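You operate a simulated robot arm through the tools that you are given. There is no shell and no other tool.

You are at the controls of a simulated robot arm. One attempt, no reset.

JOB
Tip the sand into the sieve, shut its lid and wind the black knob.
Fine: right round to its end; cup back where it stood, no sand spilt. Set down upright: white cup.

It is judged by the outcome, as a careful person would: the job done as asked, and still so three seconds after it is handed in. It fails if anything else is knocked over, pushed out of place, dropped, spilled or broken. Lids that push on must go on centred and level and be pressed home; caps that screw on are set level and turned clockwise until they are tight.

ROBOT AND FRAMES
A 7-joint arm with a two-finger parallel gripper, fixed in place. Base frame: the origin is at the foot of the arm, x ahead of it, y to its left, z up; the work surface is at about z = 0.86. Lengths are in m, angles in degrees, forces in N, time in s.
With the tool pointing down near the work surface it reaches from about 0.3 to 0.7 m from the base axis. Its first joint turns from -66.0 to 66.0 degrees. Payload 1.57 kg.
Tool frame: the origin (TCP) lies between the finger pads and is the grasp point; the fingertips stand 0.03 m ahead of it; z points along the fingers, y is the line along which they close. Largest opening 0.11 m; finger width 0.024, thickness 0.012; the body of the gripper, 0.048 by 0.112 m, starts 0.078 m behind the TCP.
Orientation is that of the tool frame in the base frame, as a unit quaternion [x, y, z, w]. With the fingers straight down and closing along the base's y, the tool's x points along the base's -x, its y along +y and its z along -z.

CONTROLS
- The arm moves only by the tool arm_command. Its argument "steps" is a list of rows, each an object (a shift or turn left out is 0, a gripper value left out holds the last) with "turn": the turn, a rotation vector about the tool's x, y, z in degrees, a list of three; "translation": the shift along the tool's x, y, z in cm, a list of three; "hand": the finger opening in cm, from 0 to 11. In form: [{"turn": [ax, ay, az], "translation": [x, y, z], "hand": hand}, ...]. A call has 1 to 20 rows; each row shifts and turns the commanded pose from where the row before left it, along the tool's axes as they then stand. Each row takes 0.2 s and may step no farther than 0.05 m and 8.6 degrees from the row before; otherwise, or with a gripper value out of range, the whole call is refused. A pose out of reach is approached as far as the arm can. The call stops where the force on the tool passes 40 N (or 10 N more than at its start, if that is more) or the arm is blocked; 0.2 s more then pass. Each finger travels about 0.108 m/s and halts on what it meets, pressing with about 41 N; the grip force reading is that of the motor and also rises with nothing between the fingers. The clock runs only during rows and for 0.2 s after the last one: add rows that do not move to give the fingers time. The reply holds the time, the measured pose of the TCP, the force on the tool along the base axes, the opening and the grip force, in the units named above and with some noise, with the torque about the TCP (base axes, N m) and any sound that the robot's microphone picked up, and new pictures: "show" is both (left out), scene, wrist or none.
- Cameras (640 x 400 px; columns grow to the right, rows downward): "scene" is fixed at [0.1653, -0.4089, 1.3762]; the picture's right is [0.69, -0.72, 0.00], its down [-0.58, -0.55, -0.60] and it looks along [0.43, 0.41, -0.80] (base axes); focal length 214 px, centre (320, 200). "wrist" rides on the gripper at [0.07, 0.016, -0.141] in the tool frame; the picture's right is [-0.23, 0.97, 0.00], its down [-0.86, -0.20, -0.48] and it looks along [-0.47, -0.11, 0.88] (tool axes); focal length 222 px, centre (320, 200). There is no depth. A picture from a camera that has moved, and an enlarged one, comes with that camera's place and axes in the base frame and with its lens.
- close_up(camera, box): a new picture of the part [left, top, right, bottom] of that camera's present view, enlarged. It takes no simulated time.
- sign_off(): hands the job in; it is judged then, once.

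Places have to be worked out from the pictures, the camera data and where the tool is seen. Open the gripper and draw the arm clear of the work before you hand the job in, unless the task says otherwise.

The tools are called after ">>>" as a command line: name --argument value ..., lists and objects as JSON in quotes. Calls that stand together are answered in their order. arm_command: Moves the arm, as the interface text tells. Its arguments: {"type":"object","properties":{"steps":{"type":"array","items":{"type":"object","properties":{"turn":{"type":"array","items":{"type":"number"}},"translation":{"type":"array","items":{"type":"number"}},"hand":{"type":"number"}}}},"show":{"type":"string","enum":["both","scene","wrist","none"]}},"required":["steps"]} The other tools are called the same way: close_up (camera, box) takes an enlarged picture of a part of a camera's view; sign_off () hands the job in.

At the start:

```text
clock: 0.0
tcp_pos: [0.3263, -0.1209, 1.2914]
tcp_rot: [-0.001, 1.0, 0.0, 0.0]
contact_force: [-0.5, 0.4, -0.9]
wrist_torque: [-0.03, 0.0, 0.01]
finger_gap: 0.1103
grip_force: 0.0
```

scene: 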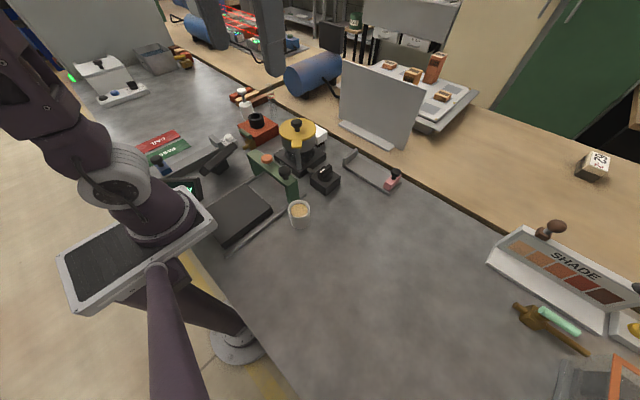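
wrist: 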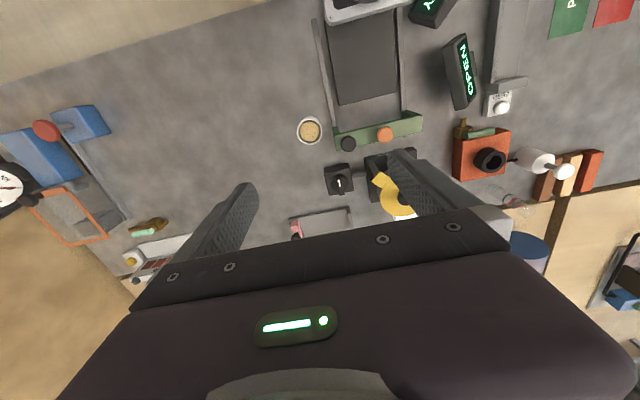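

I begin by looking closely at the work area from both cameras before moving anything.

>>> close_up --camera "scene" --box '[220, 90, 420, 240]'

>>> close_up --camera "wrist" --box '[270, 0, 530, 220]'

>>> close_up --camera "scene" --box '[70, 40, 270, 190]'

```text
2.67 times, centred on (320, 165) of scene
camera zoom: at [0.1653, -0.4089, 1.3762], right [0.69, -0.72, 0.0], down [-0.58, -0.55, -0.6], along [0.43, 0.41, -0.8], focal length 572 px, centre (320, 293)
```

zoom: 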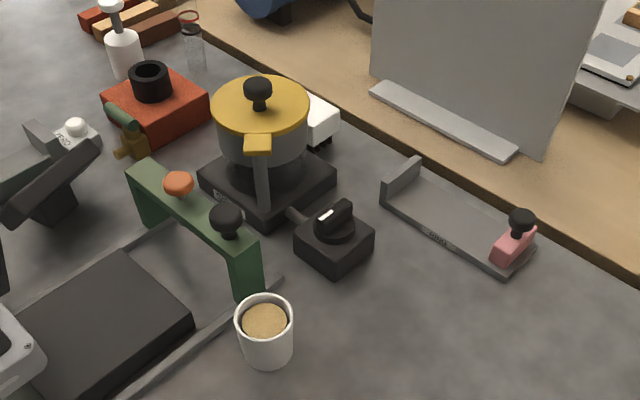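

```text
1.82 times, centred on (400, 110) of wrist
camera zoom: at [0.257, -0.1061, 1.4342], right [0.23, 0.97, 0.0], down [0.86, -0.2, 0.48], along [0.47, -0.11, -0.88], focal length 404 px, centre (174, 364)
```

zoom: 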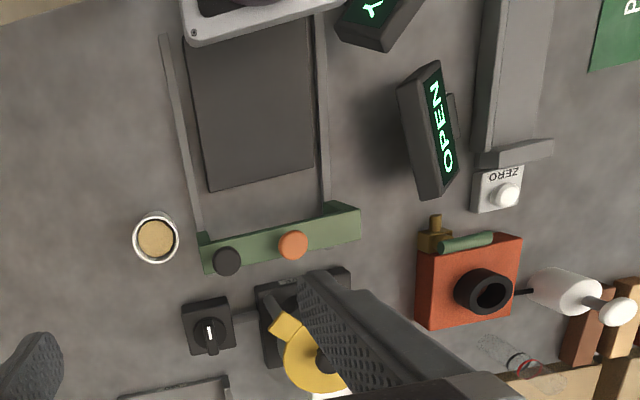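

```text
2.67 times, centred on (170, 115) of scene
camera zoom: at [0.1653, -0.4089, 1.3762], right [0.69, -0.72, 0.0], down [-0.58, -0.55, -0.6], along [0.43, 0.41, -0.8], focal length 572 px, centre (720, 427)
```

zoom: 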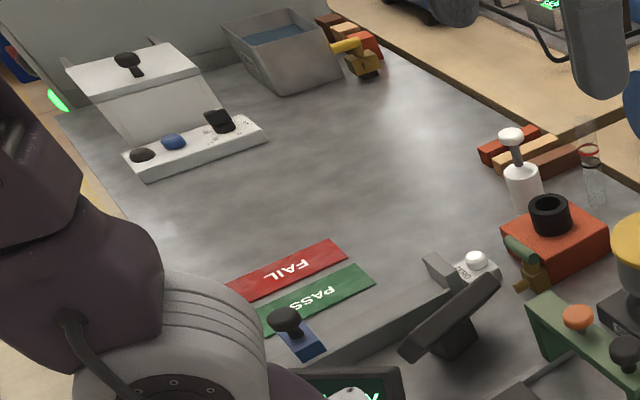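

The yellow-lidded pot with the black dial beside it looks like the likely sieve; I zoom further to make sure of it and of the cup.

>>> close_up --camera "scene" --box '[270, 110, 350, 160]'

>>> close_up --camera "scene" --box '[270, 150, 350, 240]'

>>> close_up --camera "scene" --box '[220, 80, 300, 140]'

>>> close_up --camera "scene" --box '[480, 210, 640, 400]'

```text
8.00 times, centred on (310, 135) of scene
camera zoom: at [0.1653, -0.4089, 1.3762], right [0.69, -0.72, 0.0], down [-0.58, -0.55, -0.6], along [0.43, 0.41, -0.8], focal length 1716 px, centre (400, 720)
```

zoom: 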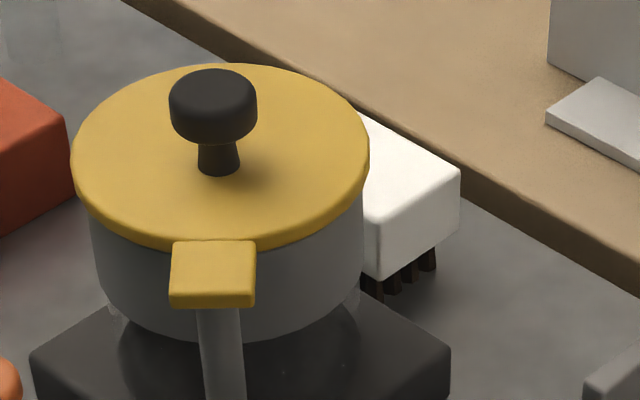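

```text
4.44 times, centred on (310, 195) of scene
camera zoom: at [0.1653, -0.4089, 1.3762], right [0.69, -0.72, 0.0], down [-0.58, -0.55, -0.6], along [0.43, 0.41, -0.8], focal length 953 px, centre (364, 222)
```

zoom: 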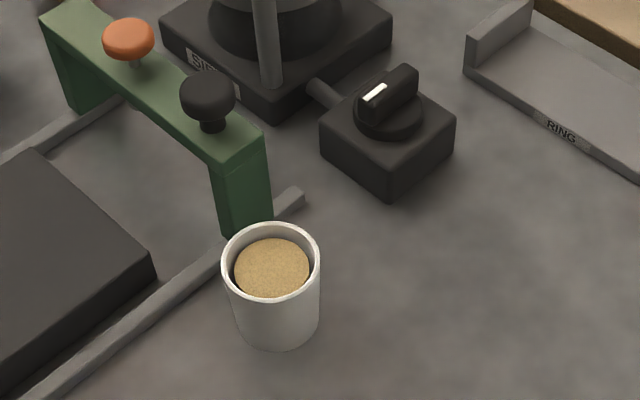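

```text
6.67 times, centred on (260, 110) of scene
camera zoom: at [0.1653, -0.4089, 1.3762], right [0.69, -0.72, 0.0], down [-0.58, -0.55, -0.6], along [0.43, 0.41, -0.8], focal length 1430 px, centre (720, 800)
```

zoom: 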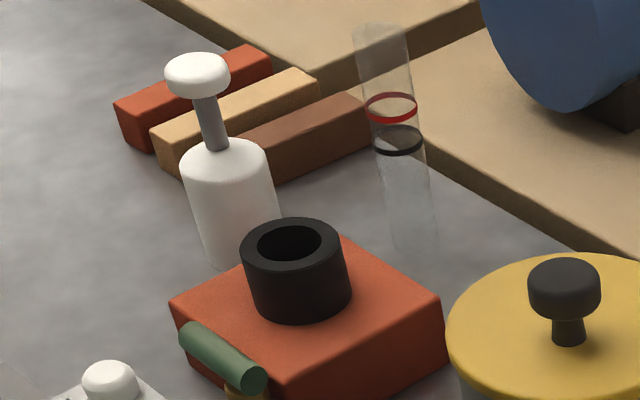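

```text
2.11 times, centred on (560, 305) of scene
camera zoom: at [0.1653, -0.4089, 1.3762], right [0.69, -0.72, 0.0], down [-0.58, -0.55, -0.6], along [0.43, 0.41, -0.8], focal length 452 px, centre (-185, -21)
```

zoom: 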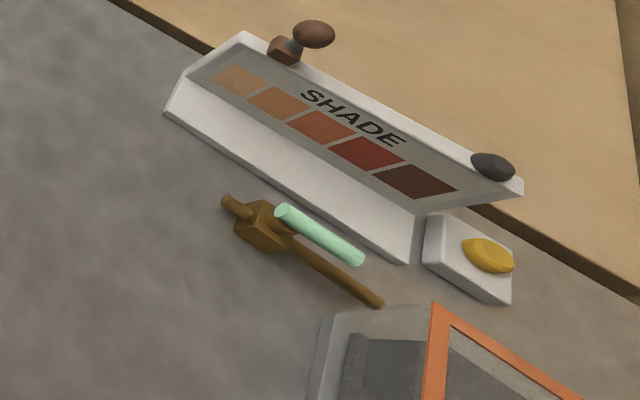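

The base under the yellow-lidded pot is lettered "SI…", so it is the sieve; its lid tab sits on a grey post at about (0.475, -0.02), the pot centre is near (0.525, 0.02), the cup near (0.353, -0.153), and the dial near (0.495, -0.113). I move the wrist camera over the sieve, high enough to be clear, to see how the lid is mounted.

>>> arm_command --steps '[{"translation": [-3.07, 1.75, 2.2], "hand": 11}, {"translation": [-3.07, 1.75, 2.2]}, {"translation": [-3.07, 1.75, 2.2]}, {"translation": [-3.07, 1.75, 2.2]}, {"translation": [-3.07, 1.75, 2.2]}, {"translation": [-3.07, 1.75, 2.2]}, {}, {}]' --show "both"

```text
clock: 1.8
tcp_pos: [0.5121, -0.0153, 1.1594]
tcp_rot: [0.0, 1.0, 0.0, 0.0]
contact_force: [0.4, 0.8, -0.4]
wrist_torque: [-0.01, 0.01, -0.01]
finger_gap: 0.1102
grip_force: 0.1
camera wrist: at [0.4419, -0.0007, 1.3029], right [0.23, 0.97, 0.0], down [0.85, -0.2, 0.48], along [0.47, -0.11, -0.88], focal length 222 px, centre (320, 200)
```

scene: 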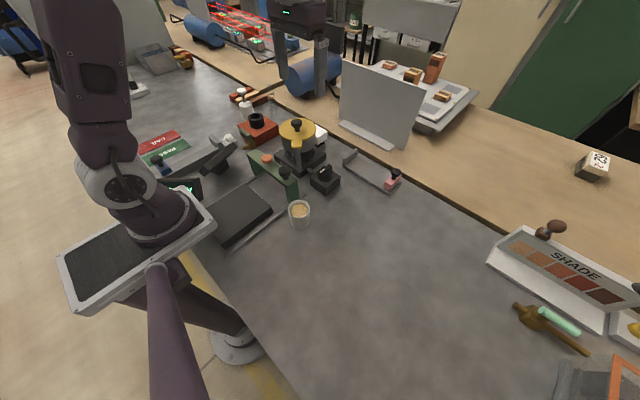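
wrist: 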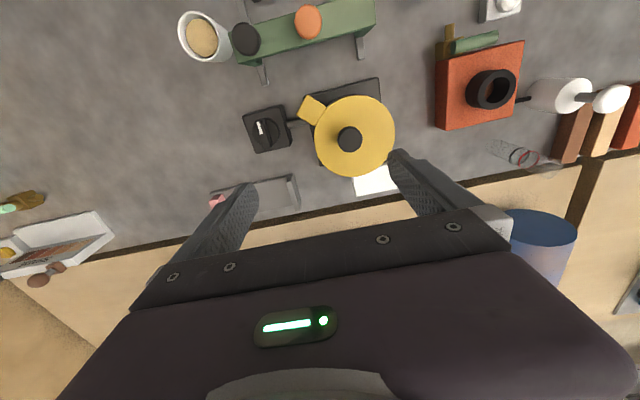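

The lid is shut now and held on the post by its tab, so it has to be opened first. I enlarge the view to see the mount and the dial marks.

>>> close_up --camera "wrist" --box '[230, 70, 410, 190]'

>>> close_up --camera "wrist" --box '[170, 0, 330, 100]'

>>> close_up --camera "wrist" --box '[235, 95, 305, 160]'

```text
3.33 times, centred on (320, 130) of wrist
camera zoom: at [0.4419, -0.0007, 1.3029], right [0.23, 0.97, 0.0], down [0.85, -0.2, 0.48], along [0.47, -0.11, -0.88], focal length 740 px, centre (320, 433)
```

zoom: 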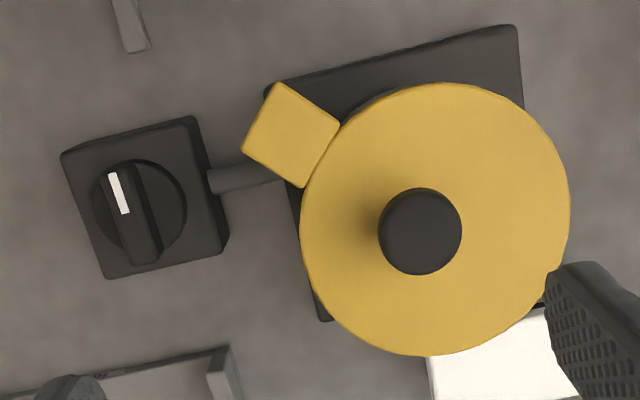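

```text
4.00 times, centred on (250, 50) of wrist
camera zoom: at [0.4419, -0.0007, 1.3029], right [0.23, 0.97, 0.0], down [0.85, -0.2, 0.48], along [0.47, -0.11, -0.88], focal length 888 px, centre (600, 800)
```

zoom: 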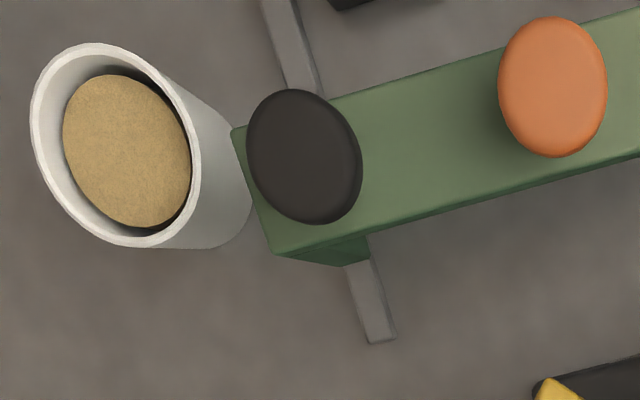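

```text
6.15 times, centred on (270, 128) of wrist
camera zoom: at [0.4419, -0.0007, 1.3029], right [0.23, 0.97, 0.0], down [0.85, -0.2, 0.48], along [0.47, -0.11, -0.88], focal length 1367 px, centre (628, 646)
```

zoom: 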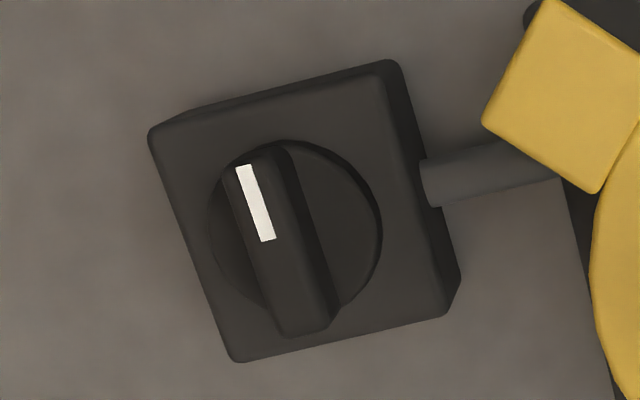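

I zoom tightly on the tab and post from the scene camera to tell whether the lid swings sideways or hinges up.

>>> close_up --camera "scene" --box '[275, 115, 325, 180]'

>>> close_up --camera "scene" --box '[288, 132, 312, 150]'

```text
6.15 times, centred on (300, 148) of scene
camera zoom: at [0.1653, -0.4089, 1.3762], right [0.69, -0.72, 0.0], down [-0.58, -0.55, -0.6], along [0.43, 0.41, -0.8], focal length 1320 px, centre (443, 523)
```

zoom: 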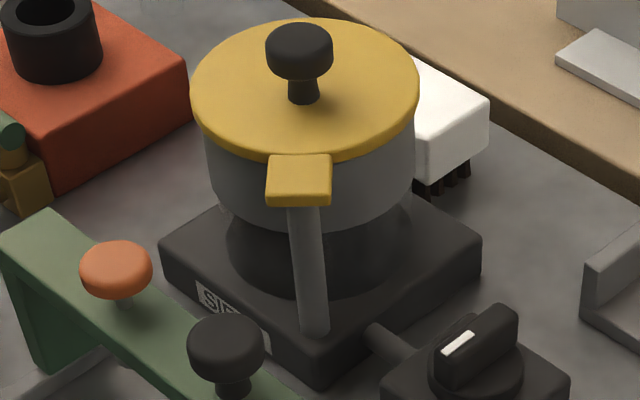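

```text
16.00 times, centred on (300, 141) of scene
camera zoom: at [0.1653, -0.4089, 1.3762], right [0.69, -0.72, 0.0], down [-0.58, -0.55, -0.6], along [0.43, 0.41, -0.8], focal length 3432 px, centre (640, 1144)
```

zoom: 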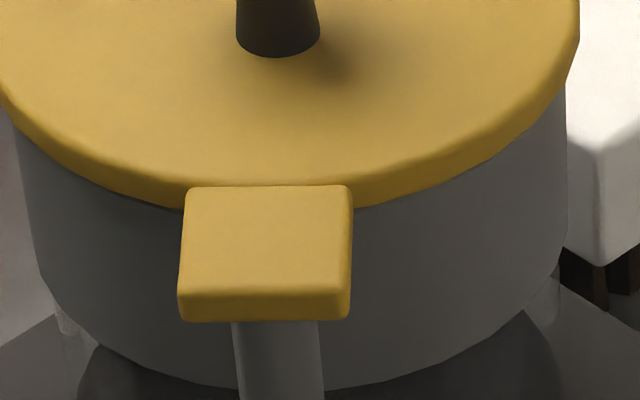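

The post is round and vertical and the lid's tab sits on it, so the lid should swing sideways about a vertical axis near (0.475, -0.022), about 6.6 cm from the knob at (0.520, 0.022, top ≈ 1.01). I turn the tool in the air to learn its yaw range and get other views of the table.

>>> arm_command --steps '[{"turn": [0, 0, 8.5], "hand": 6}, {"turn": [0, 0, 8.5]}, {"turn": [0, 0, 8.5]}, {"turn": [0, 0, 8.5]}, {"turn": [0, 0, 8.5]}, {"turn": [0, 0, 8.5]}, {"turn": [0, 0, 8.5]}, {"turn": [0, 0, 8.5]}, {"turn": [0, 0, 8.5]}, {"turn": [0, 0, 8.5]}, {"turn": [0, 0, 8.5]}, {"turn": [0, 0, 8.5]}, {"turn": [0, 0, 8.5]}, {}, {}]' --show "both"

```text
clock: 5.0
tcp_pos: [0.5107, -0.0173, 1.1617]
tcp_rot: [0.822, 0.57, -0.001, 0.0]
contact_force: [0.0, -0.3, -0.1]
wrist_torque: [0.0, 0.0, 0.01]
finger_gap: 0.0599
grip_force: 0.0
camera wrist: at [0.5508, 0.0422, 1.3023], right [0.83, -0.55, 0.0], down [-0.49, -0.73, 0.48], along [-0.27, -0.4, -0.88], focal length 222 px, centre (320, 200)
```

scene: 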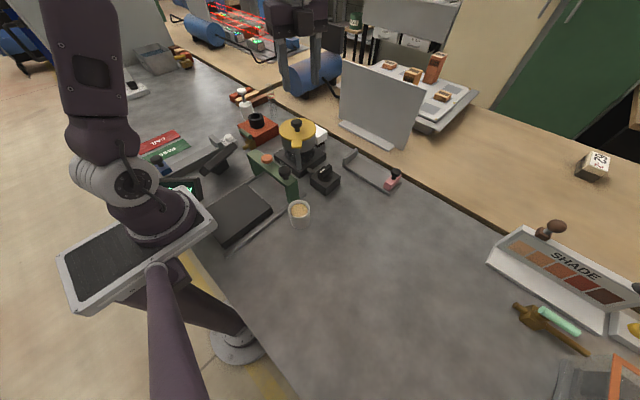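
wrist: 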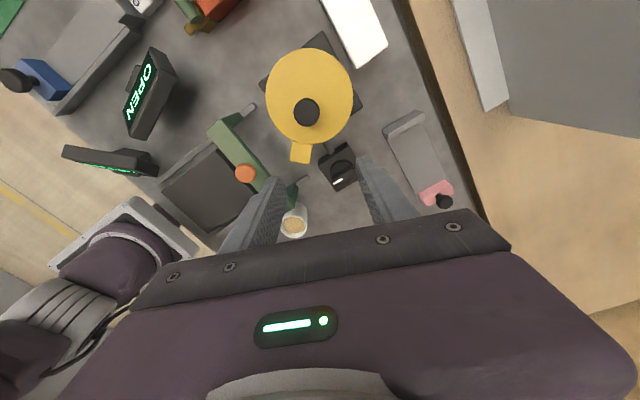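

Yaw of +110° works fine. I enlarge this view to check the lid, tab and dial from the other side.

>>> close_up --camera "wrist" --box '[240, 20, 380, 210]'

>>> close_up --camera "wrist" --box '[150, 90, 330, 245]'

```text
2.11 times, centred on (310, 115) of wrist
camera zoom: at [0.5508, 0.0422, 1.3023], right [0.83, -0.55, 0.0], down [-0.49, -0.73, 0.48], along [-0.27, -0.4, -0.88], focal length 468 px, centre (341, 379)
```

zoom: 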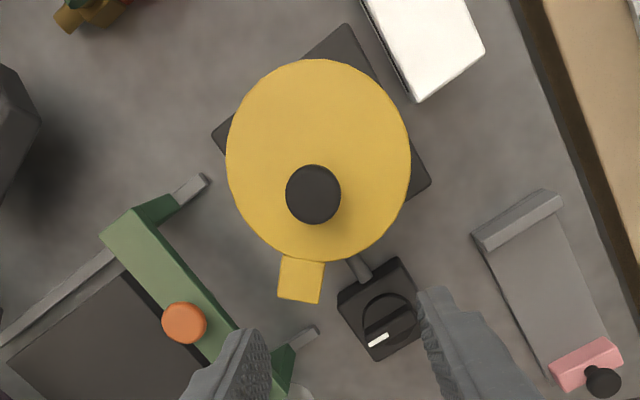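

```text
2.58 times, centred on (240, 168) of wrist
camera zoom: at [0.5508, 0.0422, 1.3023], right [0.83, -0.55, 0.0], down [-0.49, -0.73, 0.48], along [-0.27, -0.4, -0.88], focal length 573 px, centre (526, 284)
```

zoom: 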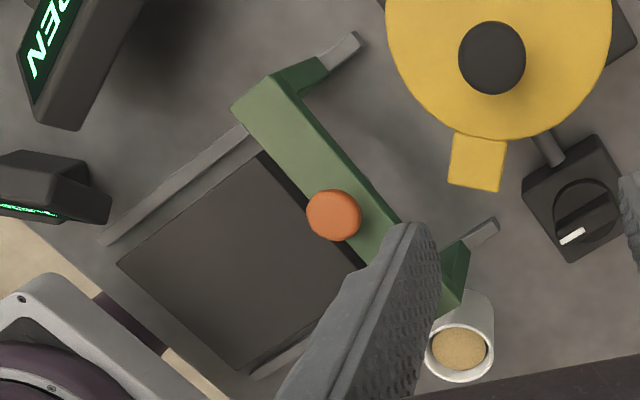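

The geometry agrees from both sides: post (0.4755, -0.021), knob (0.519, 0.022). I turn back to yaw 0 and come to hover over the lid knob with the fingers opened 6 cm.

>>> arm_command --steps '[{"turn": [0, 0, -8.5]}, {"turn": [0, 0, -8.5]}, {"turn": [0, 0, -8.5]}, {"turn": [0, 0, -8.5]}, {"turn": [0, 0, -8.5]}, {"turn": [0, 0, -8.5]}, {"turn": [0, 0, -8.5]}, {"turn": [0, 0, -8.5]}, {"turn": [0, 0, -8.5]}, {"turn": [0, 0, -8.5]}, {"turn": [0, 0, -8.5]}, {"turn": [0, 0, -8.5]}, {"turn": [0, 0, -8.5]}, {"translation": [-0.8, 3.8, 2.0]}, {"translation": [0, 0, 4.0]}, {"translation": [0, 0, 3.0]}, {}, {}]' --show "both"

```text
clock: 8.8
tcp_pos: [0.5181, 0.0226, 1.0692]
tcp_rot: [0.0, 1.0, 0.0, 0.0]
contact_force: [0.0, 0.2, 0.6]
wrist_torque: [0.0, 0.0, -0.02]
finger_gap: 0.0601
grip_force: 0.0
camera wrist: at [0.4491, 0.0377, 1.2114], right [0.23, 0.97, 0.0], down [0.86, -0.2, 0.48], along [0.47, -0.11, -0.88], focal length 222 px, centre (320, 200)
```

scene: 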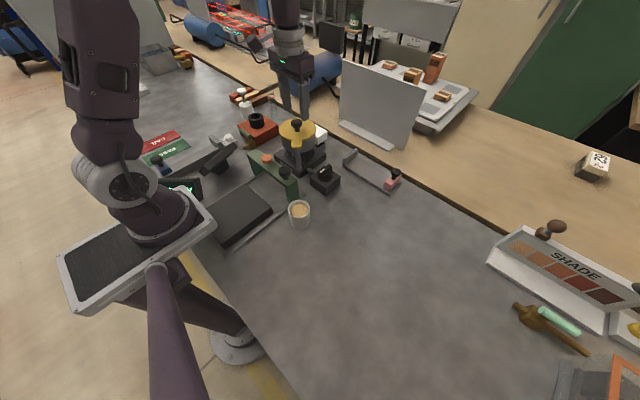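
wrist: 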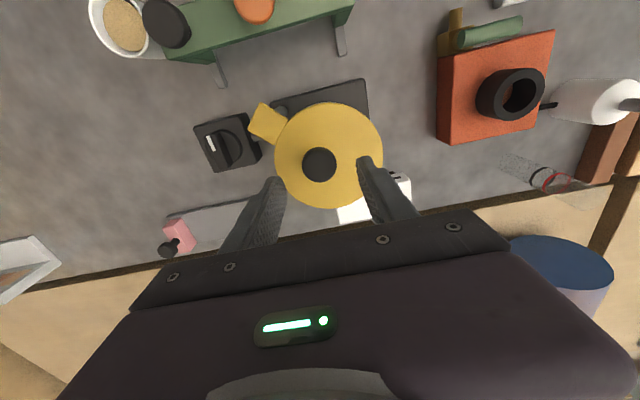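

The knob fixes at (0.518, 0.021), right under the TCP at (0.518, 0.0226). I descend to TCP z ≈ 1.02 and close on the knob.

>>> arm_command --steps '[{"translation": [0, -0.1, 2.5]}, {"translation": [0, 0, 2.4]}, {}, {"hand": 2}, {}, {}]' --show "both"

```text
clock: 10.2
tcp_pos: [0.5192, 0.0209, 1.0196]
tcp_rot: [0.0, 1.0, 0.001, -0.001]
contact_force: [7.0, 6.6, -7.3]
wrist_torque: [0.13, -0.31, 0.0]
finger_gap: 0.0311
grip_force: 39.9
camera wrist: at [0.4494, 0.0362, 1.1624], right [0.23, 0.97, 0.0], down [0.85, -0.2, 0.48], along [0.47, -0.11, -0.88], focal length 222 px, centre (320, 200)
```

scene: 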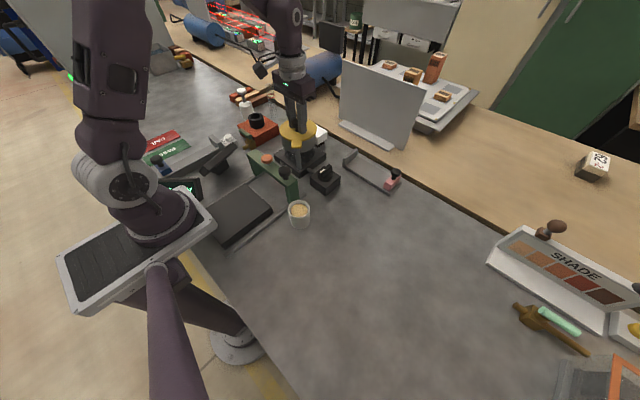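
wrist: 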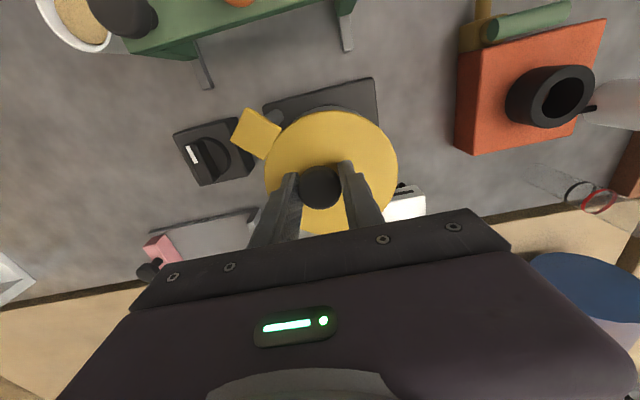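

Gripped at 3.1 cm with modest forces. I look closely at the tab and post, where something grey now shows beside the tab.

>>> close_up --camera "wrist" --box '[220, 70, 410, 240]'

>>> close_up --camera "scene" --box '[265, 100, 335, 180]'

```text
2.35 times, centred on (315, 155) of wrist
camera zoom: at [0.4494, 0.0362, 1.1624], right [0.23, 0.97, 0.0], down [0.85, -0.2, 0.48], along [0.47, -0.11, -0.88], focal length 523 px, centre (332, 306)
```

zoom: 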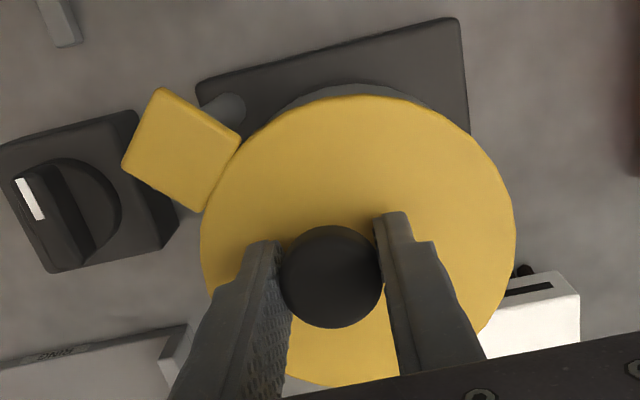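

```text
5.00 times, centred on (300, 140) of scene
camera zoom: at [0.1656, -0.4087, 1.3762], right [0.69, -0.72, 0.0], down [-0.58, -0.55, -0.6], along [0.43, 0.41, -0.8], focal length 1072 px, centre (420, 500)
```

zoom: 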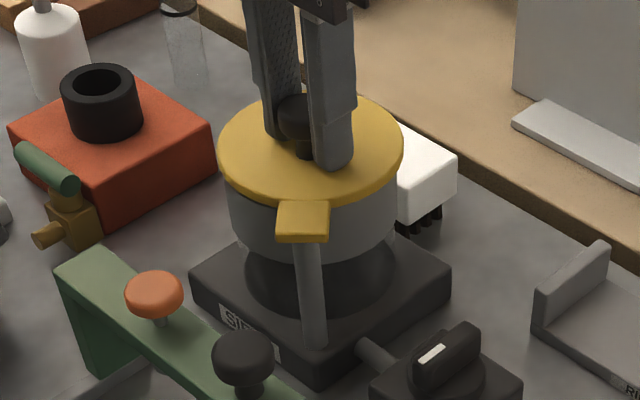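

The view confirms the post runs vertically under the tab. I try a small clockwise swing (two 4° steps around the post) and watch the forces.

>>> arm_command --steps '[{"turn": [0, 0, 4], "translation": [-0.28, -0.31, 0]}, {"turn": [0, 0, 4], "translation": [-0.28, -0.31, 0]}, {}]' --show "both"

```text
clock: 11.0
tcp_pos: [0.5233, 0.0129, 1.019]
tcp_rot: [0.07, 0.998, 0.0, -0.001]
contact_force: [9.1, 6.6, -12.2]
wrist_torque: [0.07, -0.08, -0.01]
finger_gap: 0.0311
grip_force: 39.6
camera wrist: at [0.4579, 0.0393, 1.1626], right [0.36, 0.93, 0.0], down [0.82, -0.32, 0.48], along [0.45, -0.17, -0.88], focal length 222 px, centre (320, 200)
```

scene: 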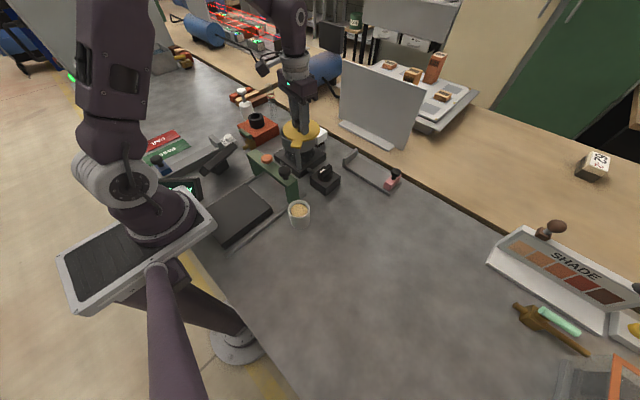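
wrist: 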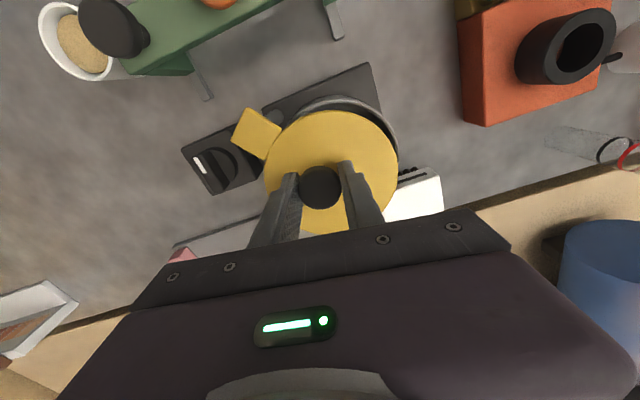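

It swings freely clockwise and the pot rim is showing. The small outward and downward force says I am a millimetre inside and high, so I correct that and continue 32° more.

>>> arm_command --steps '[{"turn": [0, 0, 8], "translation": [-0.63, -0.6, 0.08]}, {"turn": [0, 0, 8], "translation": [-0.57, -0.66, 0]}, {"turn": [0, 0, 8], "translation": [-0.57, -0.66, 0]}, {"turn": [0, 0, 8], "translation": [-0.57, -0.66, 0]}, {}]' --show "both"

```text
clock: 12.2
tcp_pos: [0.535, -0.0183, 1.0202]
tcp_rot: [0.343, 0.939, -0.001, -0.001]
contact_force: [-17.2, 1.3, 15.3]
wrist_torque: [0.16, 0.49, -0.15]
finger_gap: 0.0311
grip_force: 39.6
camera wrist: at [0.4932, 0.0386, 1.1626], right [0.8, 0.6, 0.0], down [0.53, -0.7, 0.48], along [0.28, -0.38, -0.88], focal length 222 px, centre (320, 200)
```

scene: 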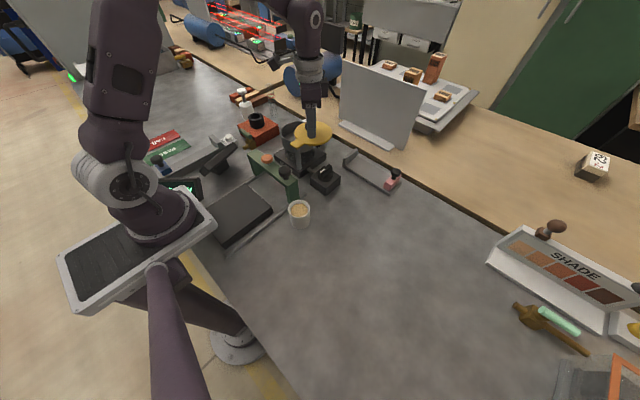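
wrist: 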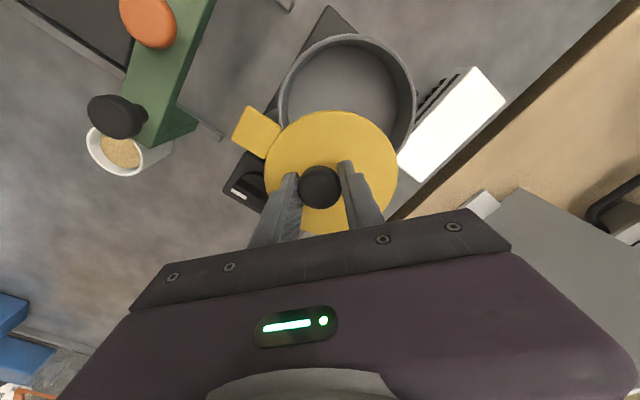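

The lid is now 40° open and the sieve bowl is visible; the force has become inward and upward, so I ease in about 1 mm and up slightly while going on.

>>> arm_command --steps '[{"translation": [0.1, -0.1, -0.06]}, {"turn": [0, 0, 8], "translation": [-0.54, -0.63, 0]}, {"turn": [0, 0, 8], "translation": [-0.54, -0.63, 0]}, {}]' --show "wrist"

```text
clock: 13.2
tcp_pos: [0.5337, -0.0346, 1.0202]
tcp_rot: [0.47, 0.883, 0.0, -0.001]
contact_force: [-14.1, -5.8, -13.3]
wrist_torque: [-0.19, -0.04, 0.47]
finger_gap: 0.0312
grip_force: 40.0
camera wrist: at [0.509, 0.0318, 1.1625], right [0.94, 0.35, 0.0], down [0.31, -0.82, 0.48], along [0.17, -0.45, -0.88], focal length 222 px, centre (320, 200)
```

wrist: 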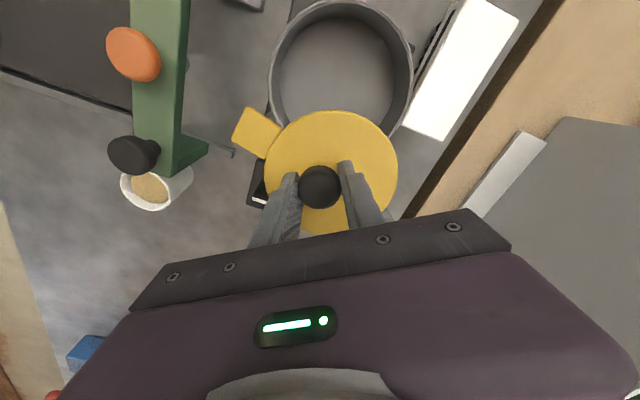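

Still an inward push of about 12 N and a light downward pull, well under the limit. I correct half a millimetre inward and 0.3 mm down and carry on.

>>> arm_command --steps '[{"translation": [0.04, -0.04, 0.035]}, {"turn": [0, 0, 8], "translation": [-0.53, -0.62, 0]}, {"turn": [0, 0, 8], "translation": [-0.51, -0.63, 0]}, {}]' --show "wrist"

```text
clock: 14.2
tcp_pos: [0.5277, -0.0492, 1.0208]
tcp_rot: [0.589, 0.808, 0.0, 0.001]
contact_force: [-10.2, 0.0, -13.5]
wrist_torque: [-0.11, 0.08, 0.24]
finger_gap: 0.0307
grip_force: 39.8
camera wrist: at [0.5224, 0.0212, 1.1627], right [1.0, 0.08, 0.0], down [0.07, -0.88, 0.48], along [0.04, -0.48, -0.88], focal length 222 px, centre (320, 200)
```

wrist: 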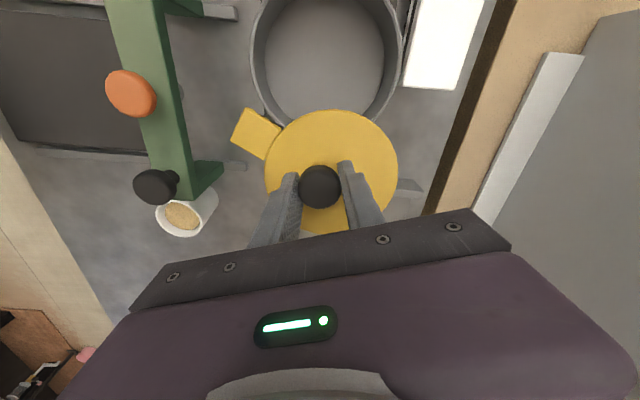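

72° open with steady, low forces. I continue in the same way.

>>> arm_command --steps '[{"translation": [0.03, -0.03, 0.03]}, {"turn": [0, 0, 8], "translation": [-0.51, -0.62, 0]}, {"turn": [0, 0, 8], "translation": [-0.51, -0.62, 0]}, {"turn": [0, 0, 8], "translation": [-0.51, -0.62, 0]}, {}]' --show "wrist"

```text
clock: 15.4
tcp_pos: [0.5112, -0.068, 1.0197]
tcp_rot: [0.743, 0.669, 0.0, 0.0]
contact_force: [-9.0, 0.2, 1.8]
wrist_torque: [-0.09, 0.17, 0.42]
finger_gap: 0.0307
grip_force: 39.9
camera wrist: at [0.5361, -0.0009, 1.1627], right [0.94, -0.33, 0.0], down [-0.29, -0.83, 0.48], along [-0.16, -0.45, -0.88], focal length 222 px, centre (320, 200)
```

wrist: 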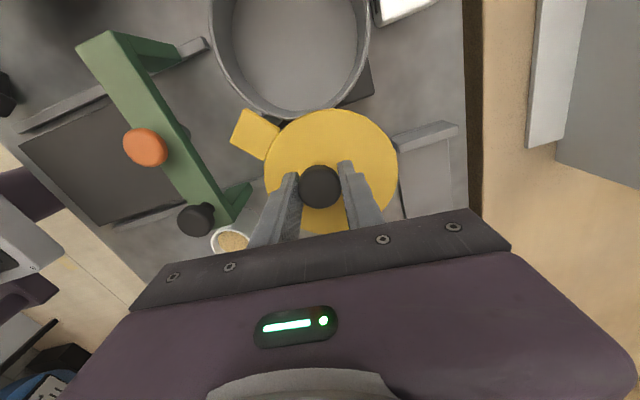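

96° open; I go about 16° further to clear the bowl completely, watching for an end stop.

>>> arm_command --steps '[{"turn": [0, 0, 6], "translation": [-0.36, -0.48, 0]}, {"turn": [0, 0, 6], "translation": [-0.37, -0.47, 0]}, {}]' --show "both"

```text
clock: 16.2
tcp_pos: [0.5047, -0.0724, 1.0195]
tcp_rot: [0.809, 0.587, 0.003, 0.002]
contact_force: [20.1, 2.7, -7.7]
wrist_torque: [-0.22, -0.27, 0.06]
finger_gap: 0.031
grip_force: 39.9
camera wrist: at [0.5408, -0.012, 1.1629], right [0.86, -0.52, 0.01], down [-0.46, -0.75, 0.48], along [-0.24, -0.41, -0.88], focal length 222 px, centre (320, 200)
```

scene: 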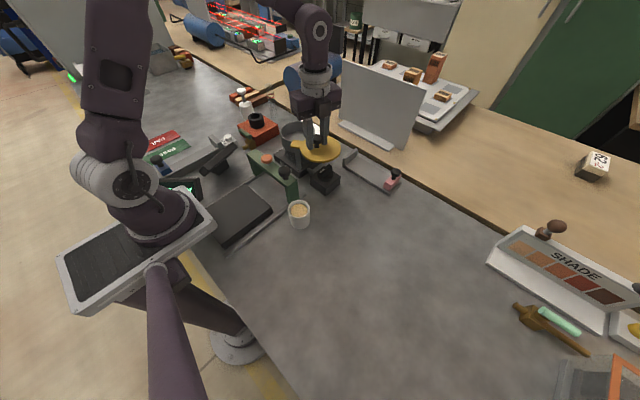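
wrist: 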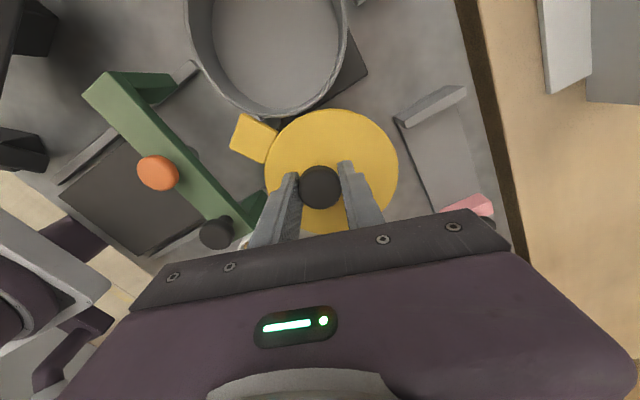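

A tangential resistance of ~19 N has appeared at about 105°, so that is likely the lid's stop. I check that the bowl is clear of the lid.

>>> close_up --camera "wrist" --box '[170, 0, 410, 240]'

>>> close_up --camera "scene" --box '[260, 90, 360, 200]'

```text
1.67 times, centred on (290, 120) of wrist
camera zoom: at [0.5408, -0.012, 1.1629], right [0.86, -0.52, 0.01], down [-0.46, -0.75, 0.48], along [-0.24, -0.41, -0.88], focal length 370 px, centre (370, 333)
```

zoom: 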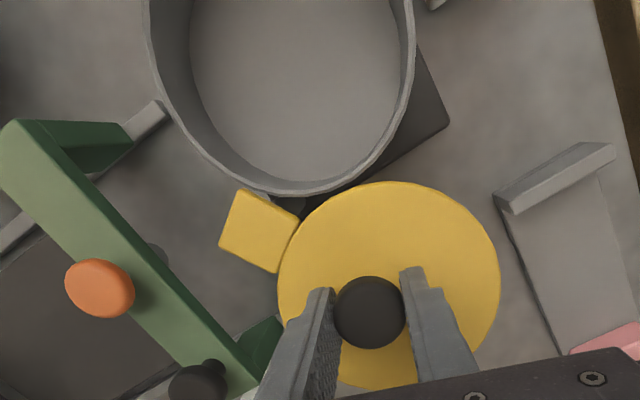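

```text
3.64 times, centred on (310, 145) of scene
camera zoom: at [0.166, -0.4088, 1.3761], right [0.69, -0.72, 0.0], down [-0.58, -0.55, -0.6], along [0.43, 0.41, -0.8], focal length 780 px, centre (356, 400)
```

zoom: 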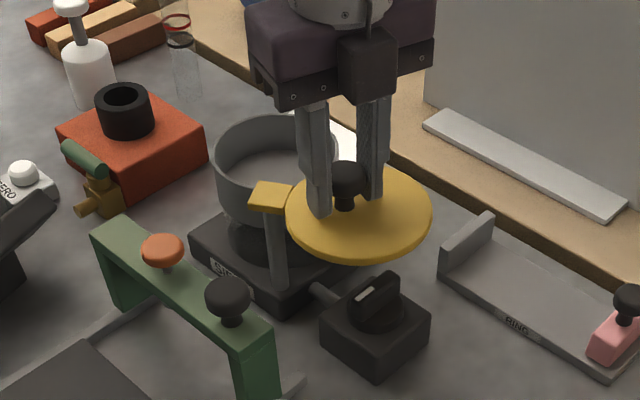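

The bowl is fully clear. I ease back 2° to relieve the stop, open the fingers, and rise straight up.

>>> arm_command --steps '[{"turn": [0, 0, -2], "translation": [0.15, 0.15, 0]}, {"hand": 5.5}, {}, {}, {"translation": [0, 0, -3]}, {"translation": [0, 0, -5]}, {"translation": [0, 0, -5]}, {}, {}]' --show "both"

```text
clock: 18.2
tcp_pos: [0.5028, -0.0726, 1.1486]
tcp_rot: [0.798, 0.602, 0.0, 0.0]
contact_force: [0.3, 0.4, 0.6]
wrist_torque: [0.01, 0.01, 0.02]
finger_gap: 0.055
grip_force: 0.0
camera wrist: at [0.5386, -0.0118, 1.2915], right [0.87, -0.49, 0.0], down [-0.43, -0.77, 0.48], along [-0.23, -0.42, -0.88], focal length 222 px, centre (320, 200)
```

scene: 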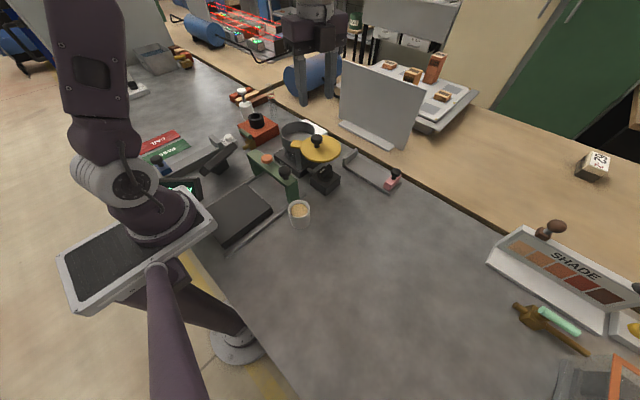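
wrist: 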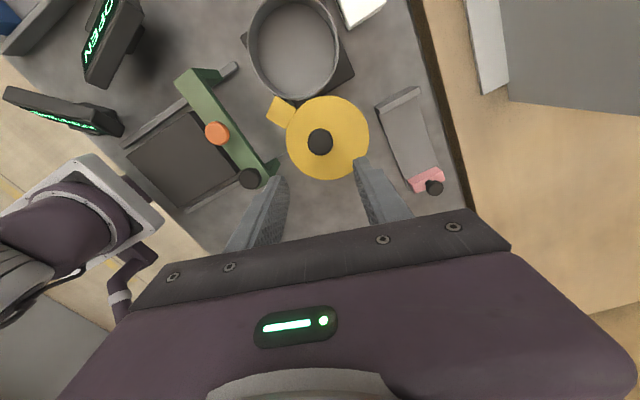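

The lid stays open at about 105° and the bowl centre looks to be near (0.526, 0.030). Next I test, high over the bare table to the right of the cup, whether the tool can lie over to point along +y for a side grasp of the cup.

>>> arm_command --steps '[{"turn": [0, 0, -8]}, {"turn": [0, 0, -8]}, {"translation": [-3.78, -2.5, 0]}, {"translation": [-3.78, -2.5, 0]}, {"translation": [-3.78, -2.5, 0]}, {"translation": [-3.78, -2.5, 0]}, {"translation": [-3.78, -2.5, 0]}, {"translation": [-3.78, -2.5, 0]}, {"turn": [0, 8.5, 0]}, {"turn": [0, 8.5, 0]}, {"turn": [0, 8.5, 0]}, {"turn": [0, 8.5, 0]}, {"turn": [0, 8.5, 0]}, {"turn": [0, 8.5, 0]}, {}, {}]' --show "both"

```text
clock: 21.6
tcp_pos: [0.3543, -0.2973, 1.1497]
tcp_rot: [0.671, 0.671, 0.223, -0.223]
contact_force: [0.3, -0.5, 0.9]
wrist_torque: [-0.04, 0.02, 0.0]
finger_gap: 0.0552
grip_force: 0.0
out of reach, approached as far as the arm can: row 13, 14
camera wrist: at [0.3699, -0.328, 1.3055], right [0.97, -0.18, -0.14], down [-0.2, -0.97, -0.13], along [-0.11, 0.15, -0.98], focal length 222 px, centre (320, 200)
```

scene: 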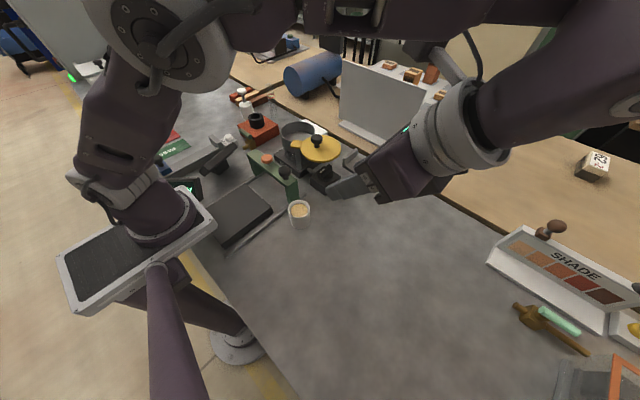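
wrist: 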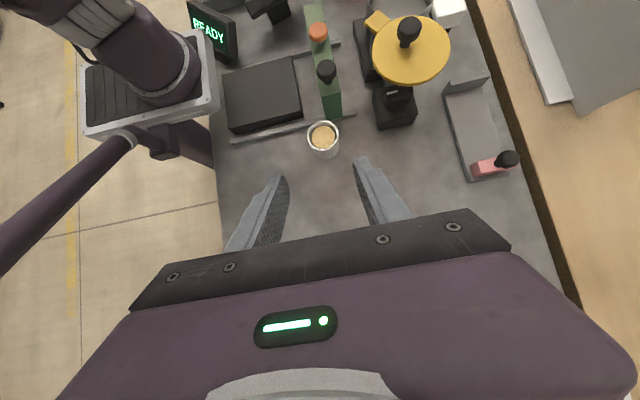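

The tilt towards +y stops at about 37°, so that approach is limited here. I straighten the tool and test tilting forward (+x) instead.

>>> arm_command --steps '[{"turn": [0, -8.5, 0]}, {"turn": [0, -8.5, 0]}, {"turn": [0, -8.5, 0]}, {"turn": [0, -8.5, 0]}, {}, {}]' --show "none"

```text
clock: 23.0
tcp_pos: [0.3539, -0.2985, 1.1503]
tcp_rot: [0.707, 0.707, 0.016, -0.017]
contact_force: [0.2, 0.1, 0.5]
wrist_torque: [0.01, -0.01, 0.02]
finger_gap: 0.0551
grip_force: 0.0
```

Rotation is clipped where it stopped, so I level the tool, move to (0.40, -0.15, 1.20) while yawing back toward 0.

>>> arm_command --steps '[{"turn": [0, -2.7, 0]}, {"translation": [3.7, 1.15, -1.25]}, {"translation": [3.7, 1.15, -1.25]}, {"translation": [3.7, 1.15, -1.25]}, {"translation": [3.7, 1.15, -1.25]}, {"turn": [0, 0, -8.5]}, {"turn": [0, 0, -8.5]}, {"turn": [0, 0, -8.5]}, {"turn": [0, 0, -8.5]}, {"turn": [0, 0, -8.5]}, {"turn": [0, 0, -8.5]}, {"turn": [0, 0, -8.5]}, {"turn": [0, 0, -8.5]}, {"turn": [0, 0, -8.5]}, {"turn": [0, 0, -8.5]}, {"turn": [0, 0, -5]}, {}]' --show "none"

>>> arm_command --steps '[{"turn": [0, -8.5, 0]}, {"turn": [0, -8.5, 0]}, {"turn": [0, -8.5, 0]}, {"turn": [0, -8.5, 0]}, {"turn": [0, -8.5, 0]}, {"turn": [0, -8.5, 0]}, {"turn": [0, -8.5, 0]}, {"turn": [0, -8.5, 0]}, {}, {}]' --show "both"

```text
clock: 26.6
tcp_pos: [0.4004, -0.1501, 1.2002]
tcp_rot: [0.0, 1.0, 0.001, 0.0]
contact_force: [-0.1, 0.0, 0.2]
wrist_torque: [-0.01, 0.0, 0.03]
finger_gap: 0.055
grip_force: 0.0
```

```text
clock: 28.8
tcp_pos: [0.3996, -0.1518, 1.2003]
tcp_rot: [0.001, 0.829, 0.0, 0.559]
contact_force: [-0.4, 0.6, -0.2]
wrist_torque: [0.02, -0.01, -0.03]
finger_gap: 0.0552
grip_force: 0.1
camera wrist: at [0.2428, -0.1354, 1.1892], right [0.09, 0.97, 0.21], down [-0.12, -0.2, 0.97], along [0.99, -0.11, 0.1], focal length 222 px, centre (320, 200)
```

scene: 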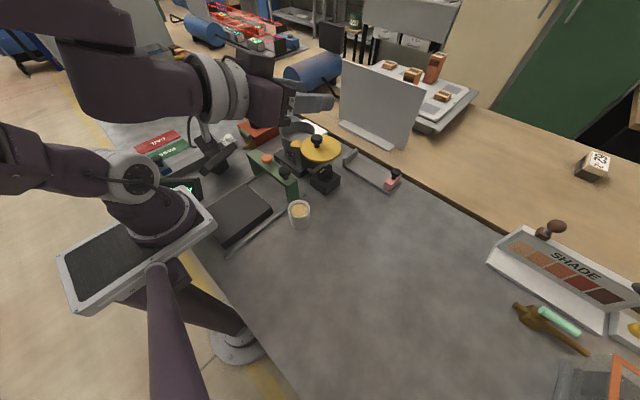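
wrist: 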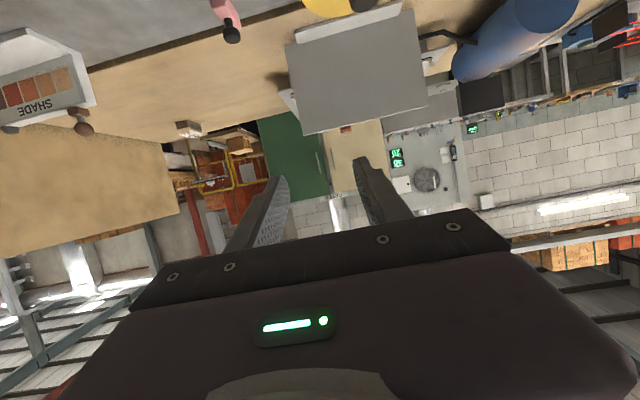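

Tilting forward works well (68° so far), so a side grasp pointing +x is feasible. I now test rolling the tool about its own axis by about 170°, which would bring the camera on top and shows the range for pouring.

>>> arm_command --steps '[{"turn": [0, 0, 8.5]}, {"turn": [0, 0, 8.5]}, {"turn": [0, 0, 8.5]}, {"turn": [0, 0, 8.5]}, {"turn": [0, 0, 8.5]}, {"turn": [0, 0, 8.5]}, {"turn": [0, 0, 8.5]}, {"turn": [0, 0, 8.5]}, {"turn": [0, 0, 8.5]}, {"turn": [0, 0, 8.5]}, {"turn": [0, 0, 8.5]}, {"turn": [0, 0, 8.5]}, {"turn": [0, 0, 8.5]}, {"turn": [0, 0, 8.5]}, {"turn": [0, 0, 8.5]}, {"turn": [0, 0, 8.5]}, {"turn": [0, 0, 8.5]}, {"turn": [0, 0, 8.5]}, {"turn": [0, 0, 8.5]}, {"turn": [0, 0, 8.5]}]' --show "both"

```text
clock: 33.0
tcp_pos: [0.3991, -0.1519, 1.2009]
tcp_rot: [0.825, 0.071, 0.558, 0.047]
contact_force: [0.3, -0.8, -0.2]
wrist_torque: [-0.01, 0.02, -0.03]
finger_gap: 0.0551
grip_force: 0.2
camera wrist: at [0.2957, -0.1561, 1.3206], right [-0.02, -1.0, -0.05], down [-0.77, 0.05, -0.63], along [0.64, 0.03, -0.77], focal length 222 px, centre (320, 200)
```

scene: 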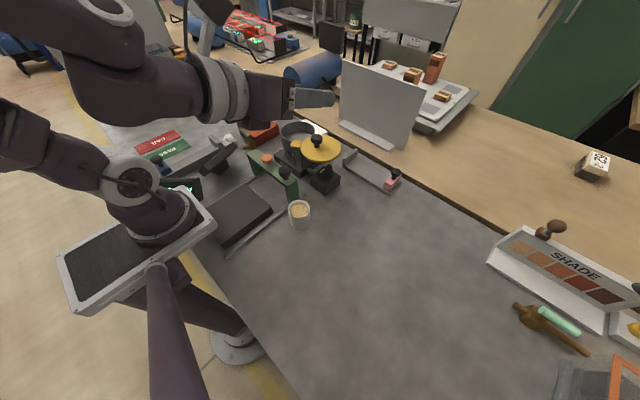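
wrist: 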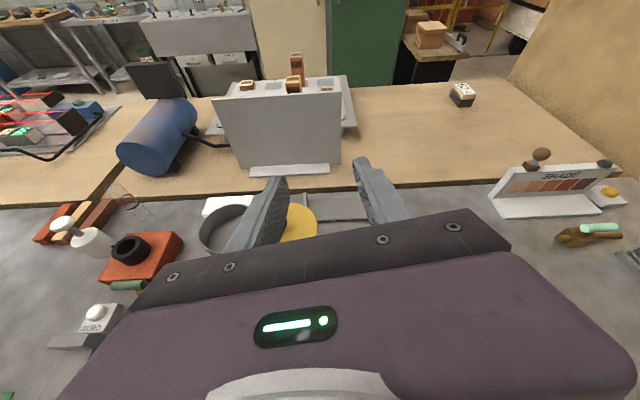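

The roll range is ample, and with the camera on top I can see between the fingers. I finish the roll, swing the approach azimuth to +30° (which keeps the left finger away from the green bracket), open to 8 cm and hover above the cup.

>>> arm_command --steps '[{"turn": [0, 0, 8.5], "hand": 8}, {"turn": [0, 0, 1.5]}, {"turn": [6.95, 0, -2.81]}, {"turn": [6.95, 0, -2.81]}, {"turn": [6.95, 0, -2.81]}, {"turn": [6.95, 0, -2.81]}, {}, {"translation": [-3.86, -0.57, 0.45]}, {"translation": [-3.86, -0.57, 0.45]}, {"translation": [-3.86, -0.57, 0.45]}, {}, {}]' --show "both"

```text
clock: 35.6
tcp_pos: [0.3646, -0.1503, 1.087]
tcp_rot: [0.8, 0.214, 0.541, -0.145]
contact_force: [-0.7, 0.4, -0.3]
wrist_torque: [-0.03, -0.01, 0.03]
finger_gap: 0.0801
grip_force: 0.0
camera wrist: at [0.2822, -0.2174, 1.2061], right [0.41, -0.89, -0.21], down [-0.76, -0.21, -0.61], along [0.5, 0.41, -0.76], focal length 222 px, centre (320, 200)
```

scene: 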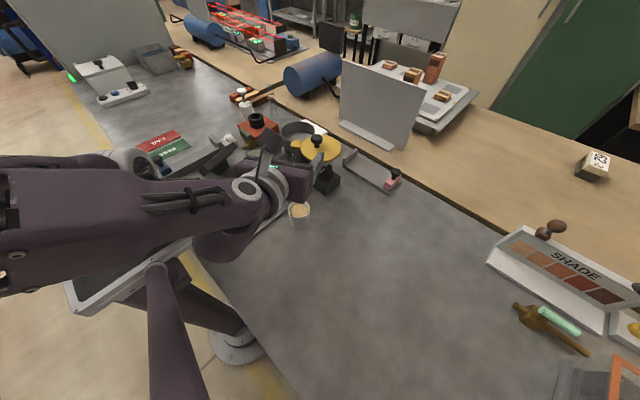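
wrist: 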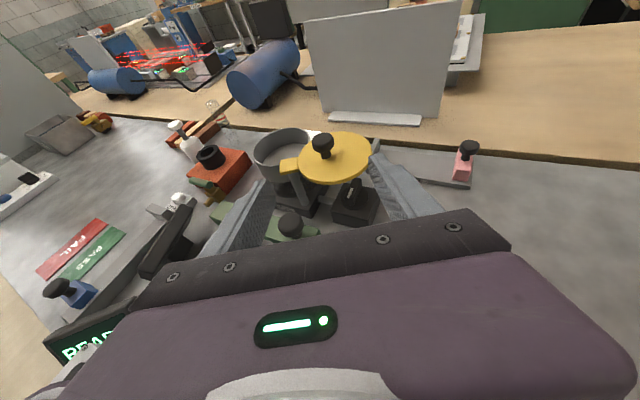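

The pose is reached cleanly. The cup works out at about (0.3535, -0.152) with its rim at z ≈ 0.92; I aim the TCP 9 mm short of its axis to keep the fingertips off the green bracket, and come down to z ≈ 0.99 to check alignment.

>>> arm_command --steps '[{"translation": [-3.24, -0.14, 0.61]}, {"translation": [-3.24, -0.14, 0.61]}, {"translation": [-3.24, -0.14, 0.61]}, {}, {}]' --show "both"

```text
clock: 36.8
tcp_pos: [0.3489, -0.1554, 1.0001]
tcp_rot: [0.808, 0.243, 0.523, -0.119]
contact_force: [-0.3, 0.2, -1.1]
wrist_torque: [0.0, 0.0, 0.0]
finger_gap: 0.0801
grip_force: 0.0
camera wrist: at [0.2693, -0.2146, 1.1245], right [0.43, -0.89, -0.14], down [-0.77, -0.27, -0.58], along [0.48, 0.36, -0.8], focal length 222 px, centre (320, 200)
```

scene: 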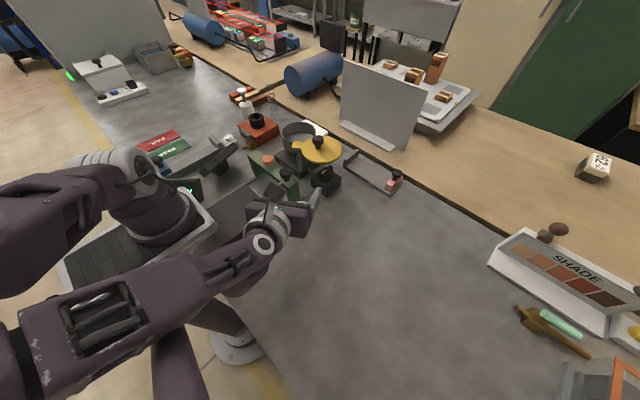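
wrist: 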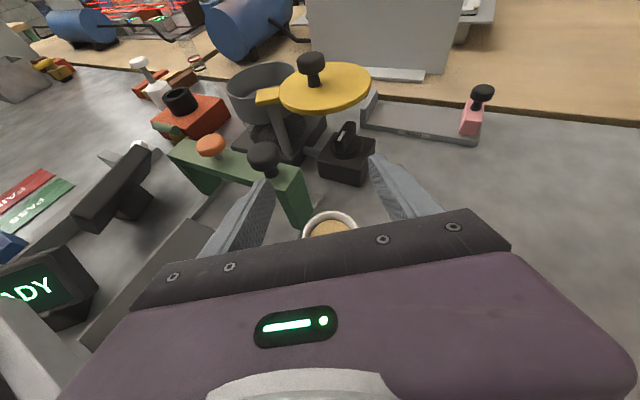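

The orientation has lagged slightly from what I commanded while the elbow re-arranged. I wait a moment and read it again before going lower.

>>> arm_command --steps '[{}, {}, {}, {}]' --show "none"

>>> close_up --camera "wrist" --box '[200, 100, 460, 260]'

```text
clock: 37.8
tcp_pos: [0.3502, -0.1538, 0.9998]
tcp_rot: [0.808, 0.241, 0.524, -0.119]
contact_force: [-0.5, 0.3, -0.2]
wrist_torque: [-0.02, -0.04, 0.0]
finger_gap: 0.0799
grip_force: 0.1
```

```text
2.46 times, centred on (330, 180) of wrist
camera zoom: at [0.2699, -0.2138, 1.1242], right [0.43, -0.89, -0.15], down [-0.77, -0.27, -0.58], along [0.48, 0.36, -0.8], focal length 547 px, centre (295, 249)
```

zoom: 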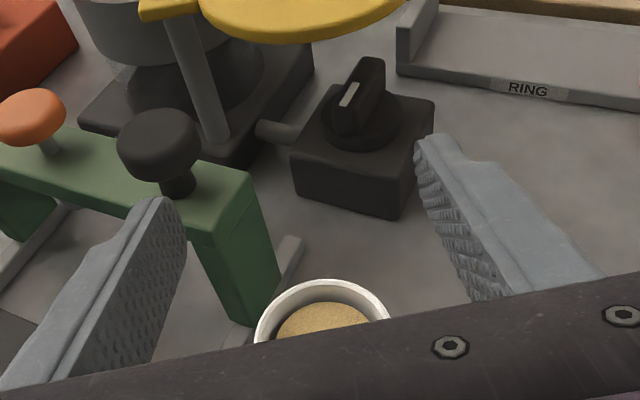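

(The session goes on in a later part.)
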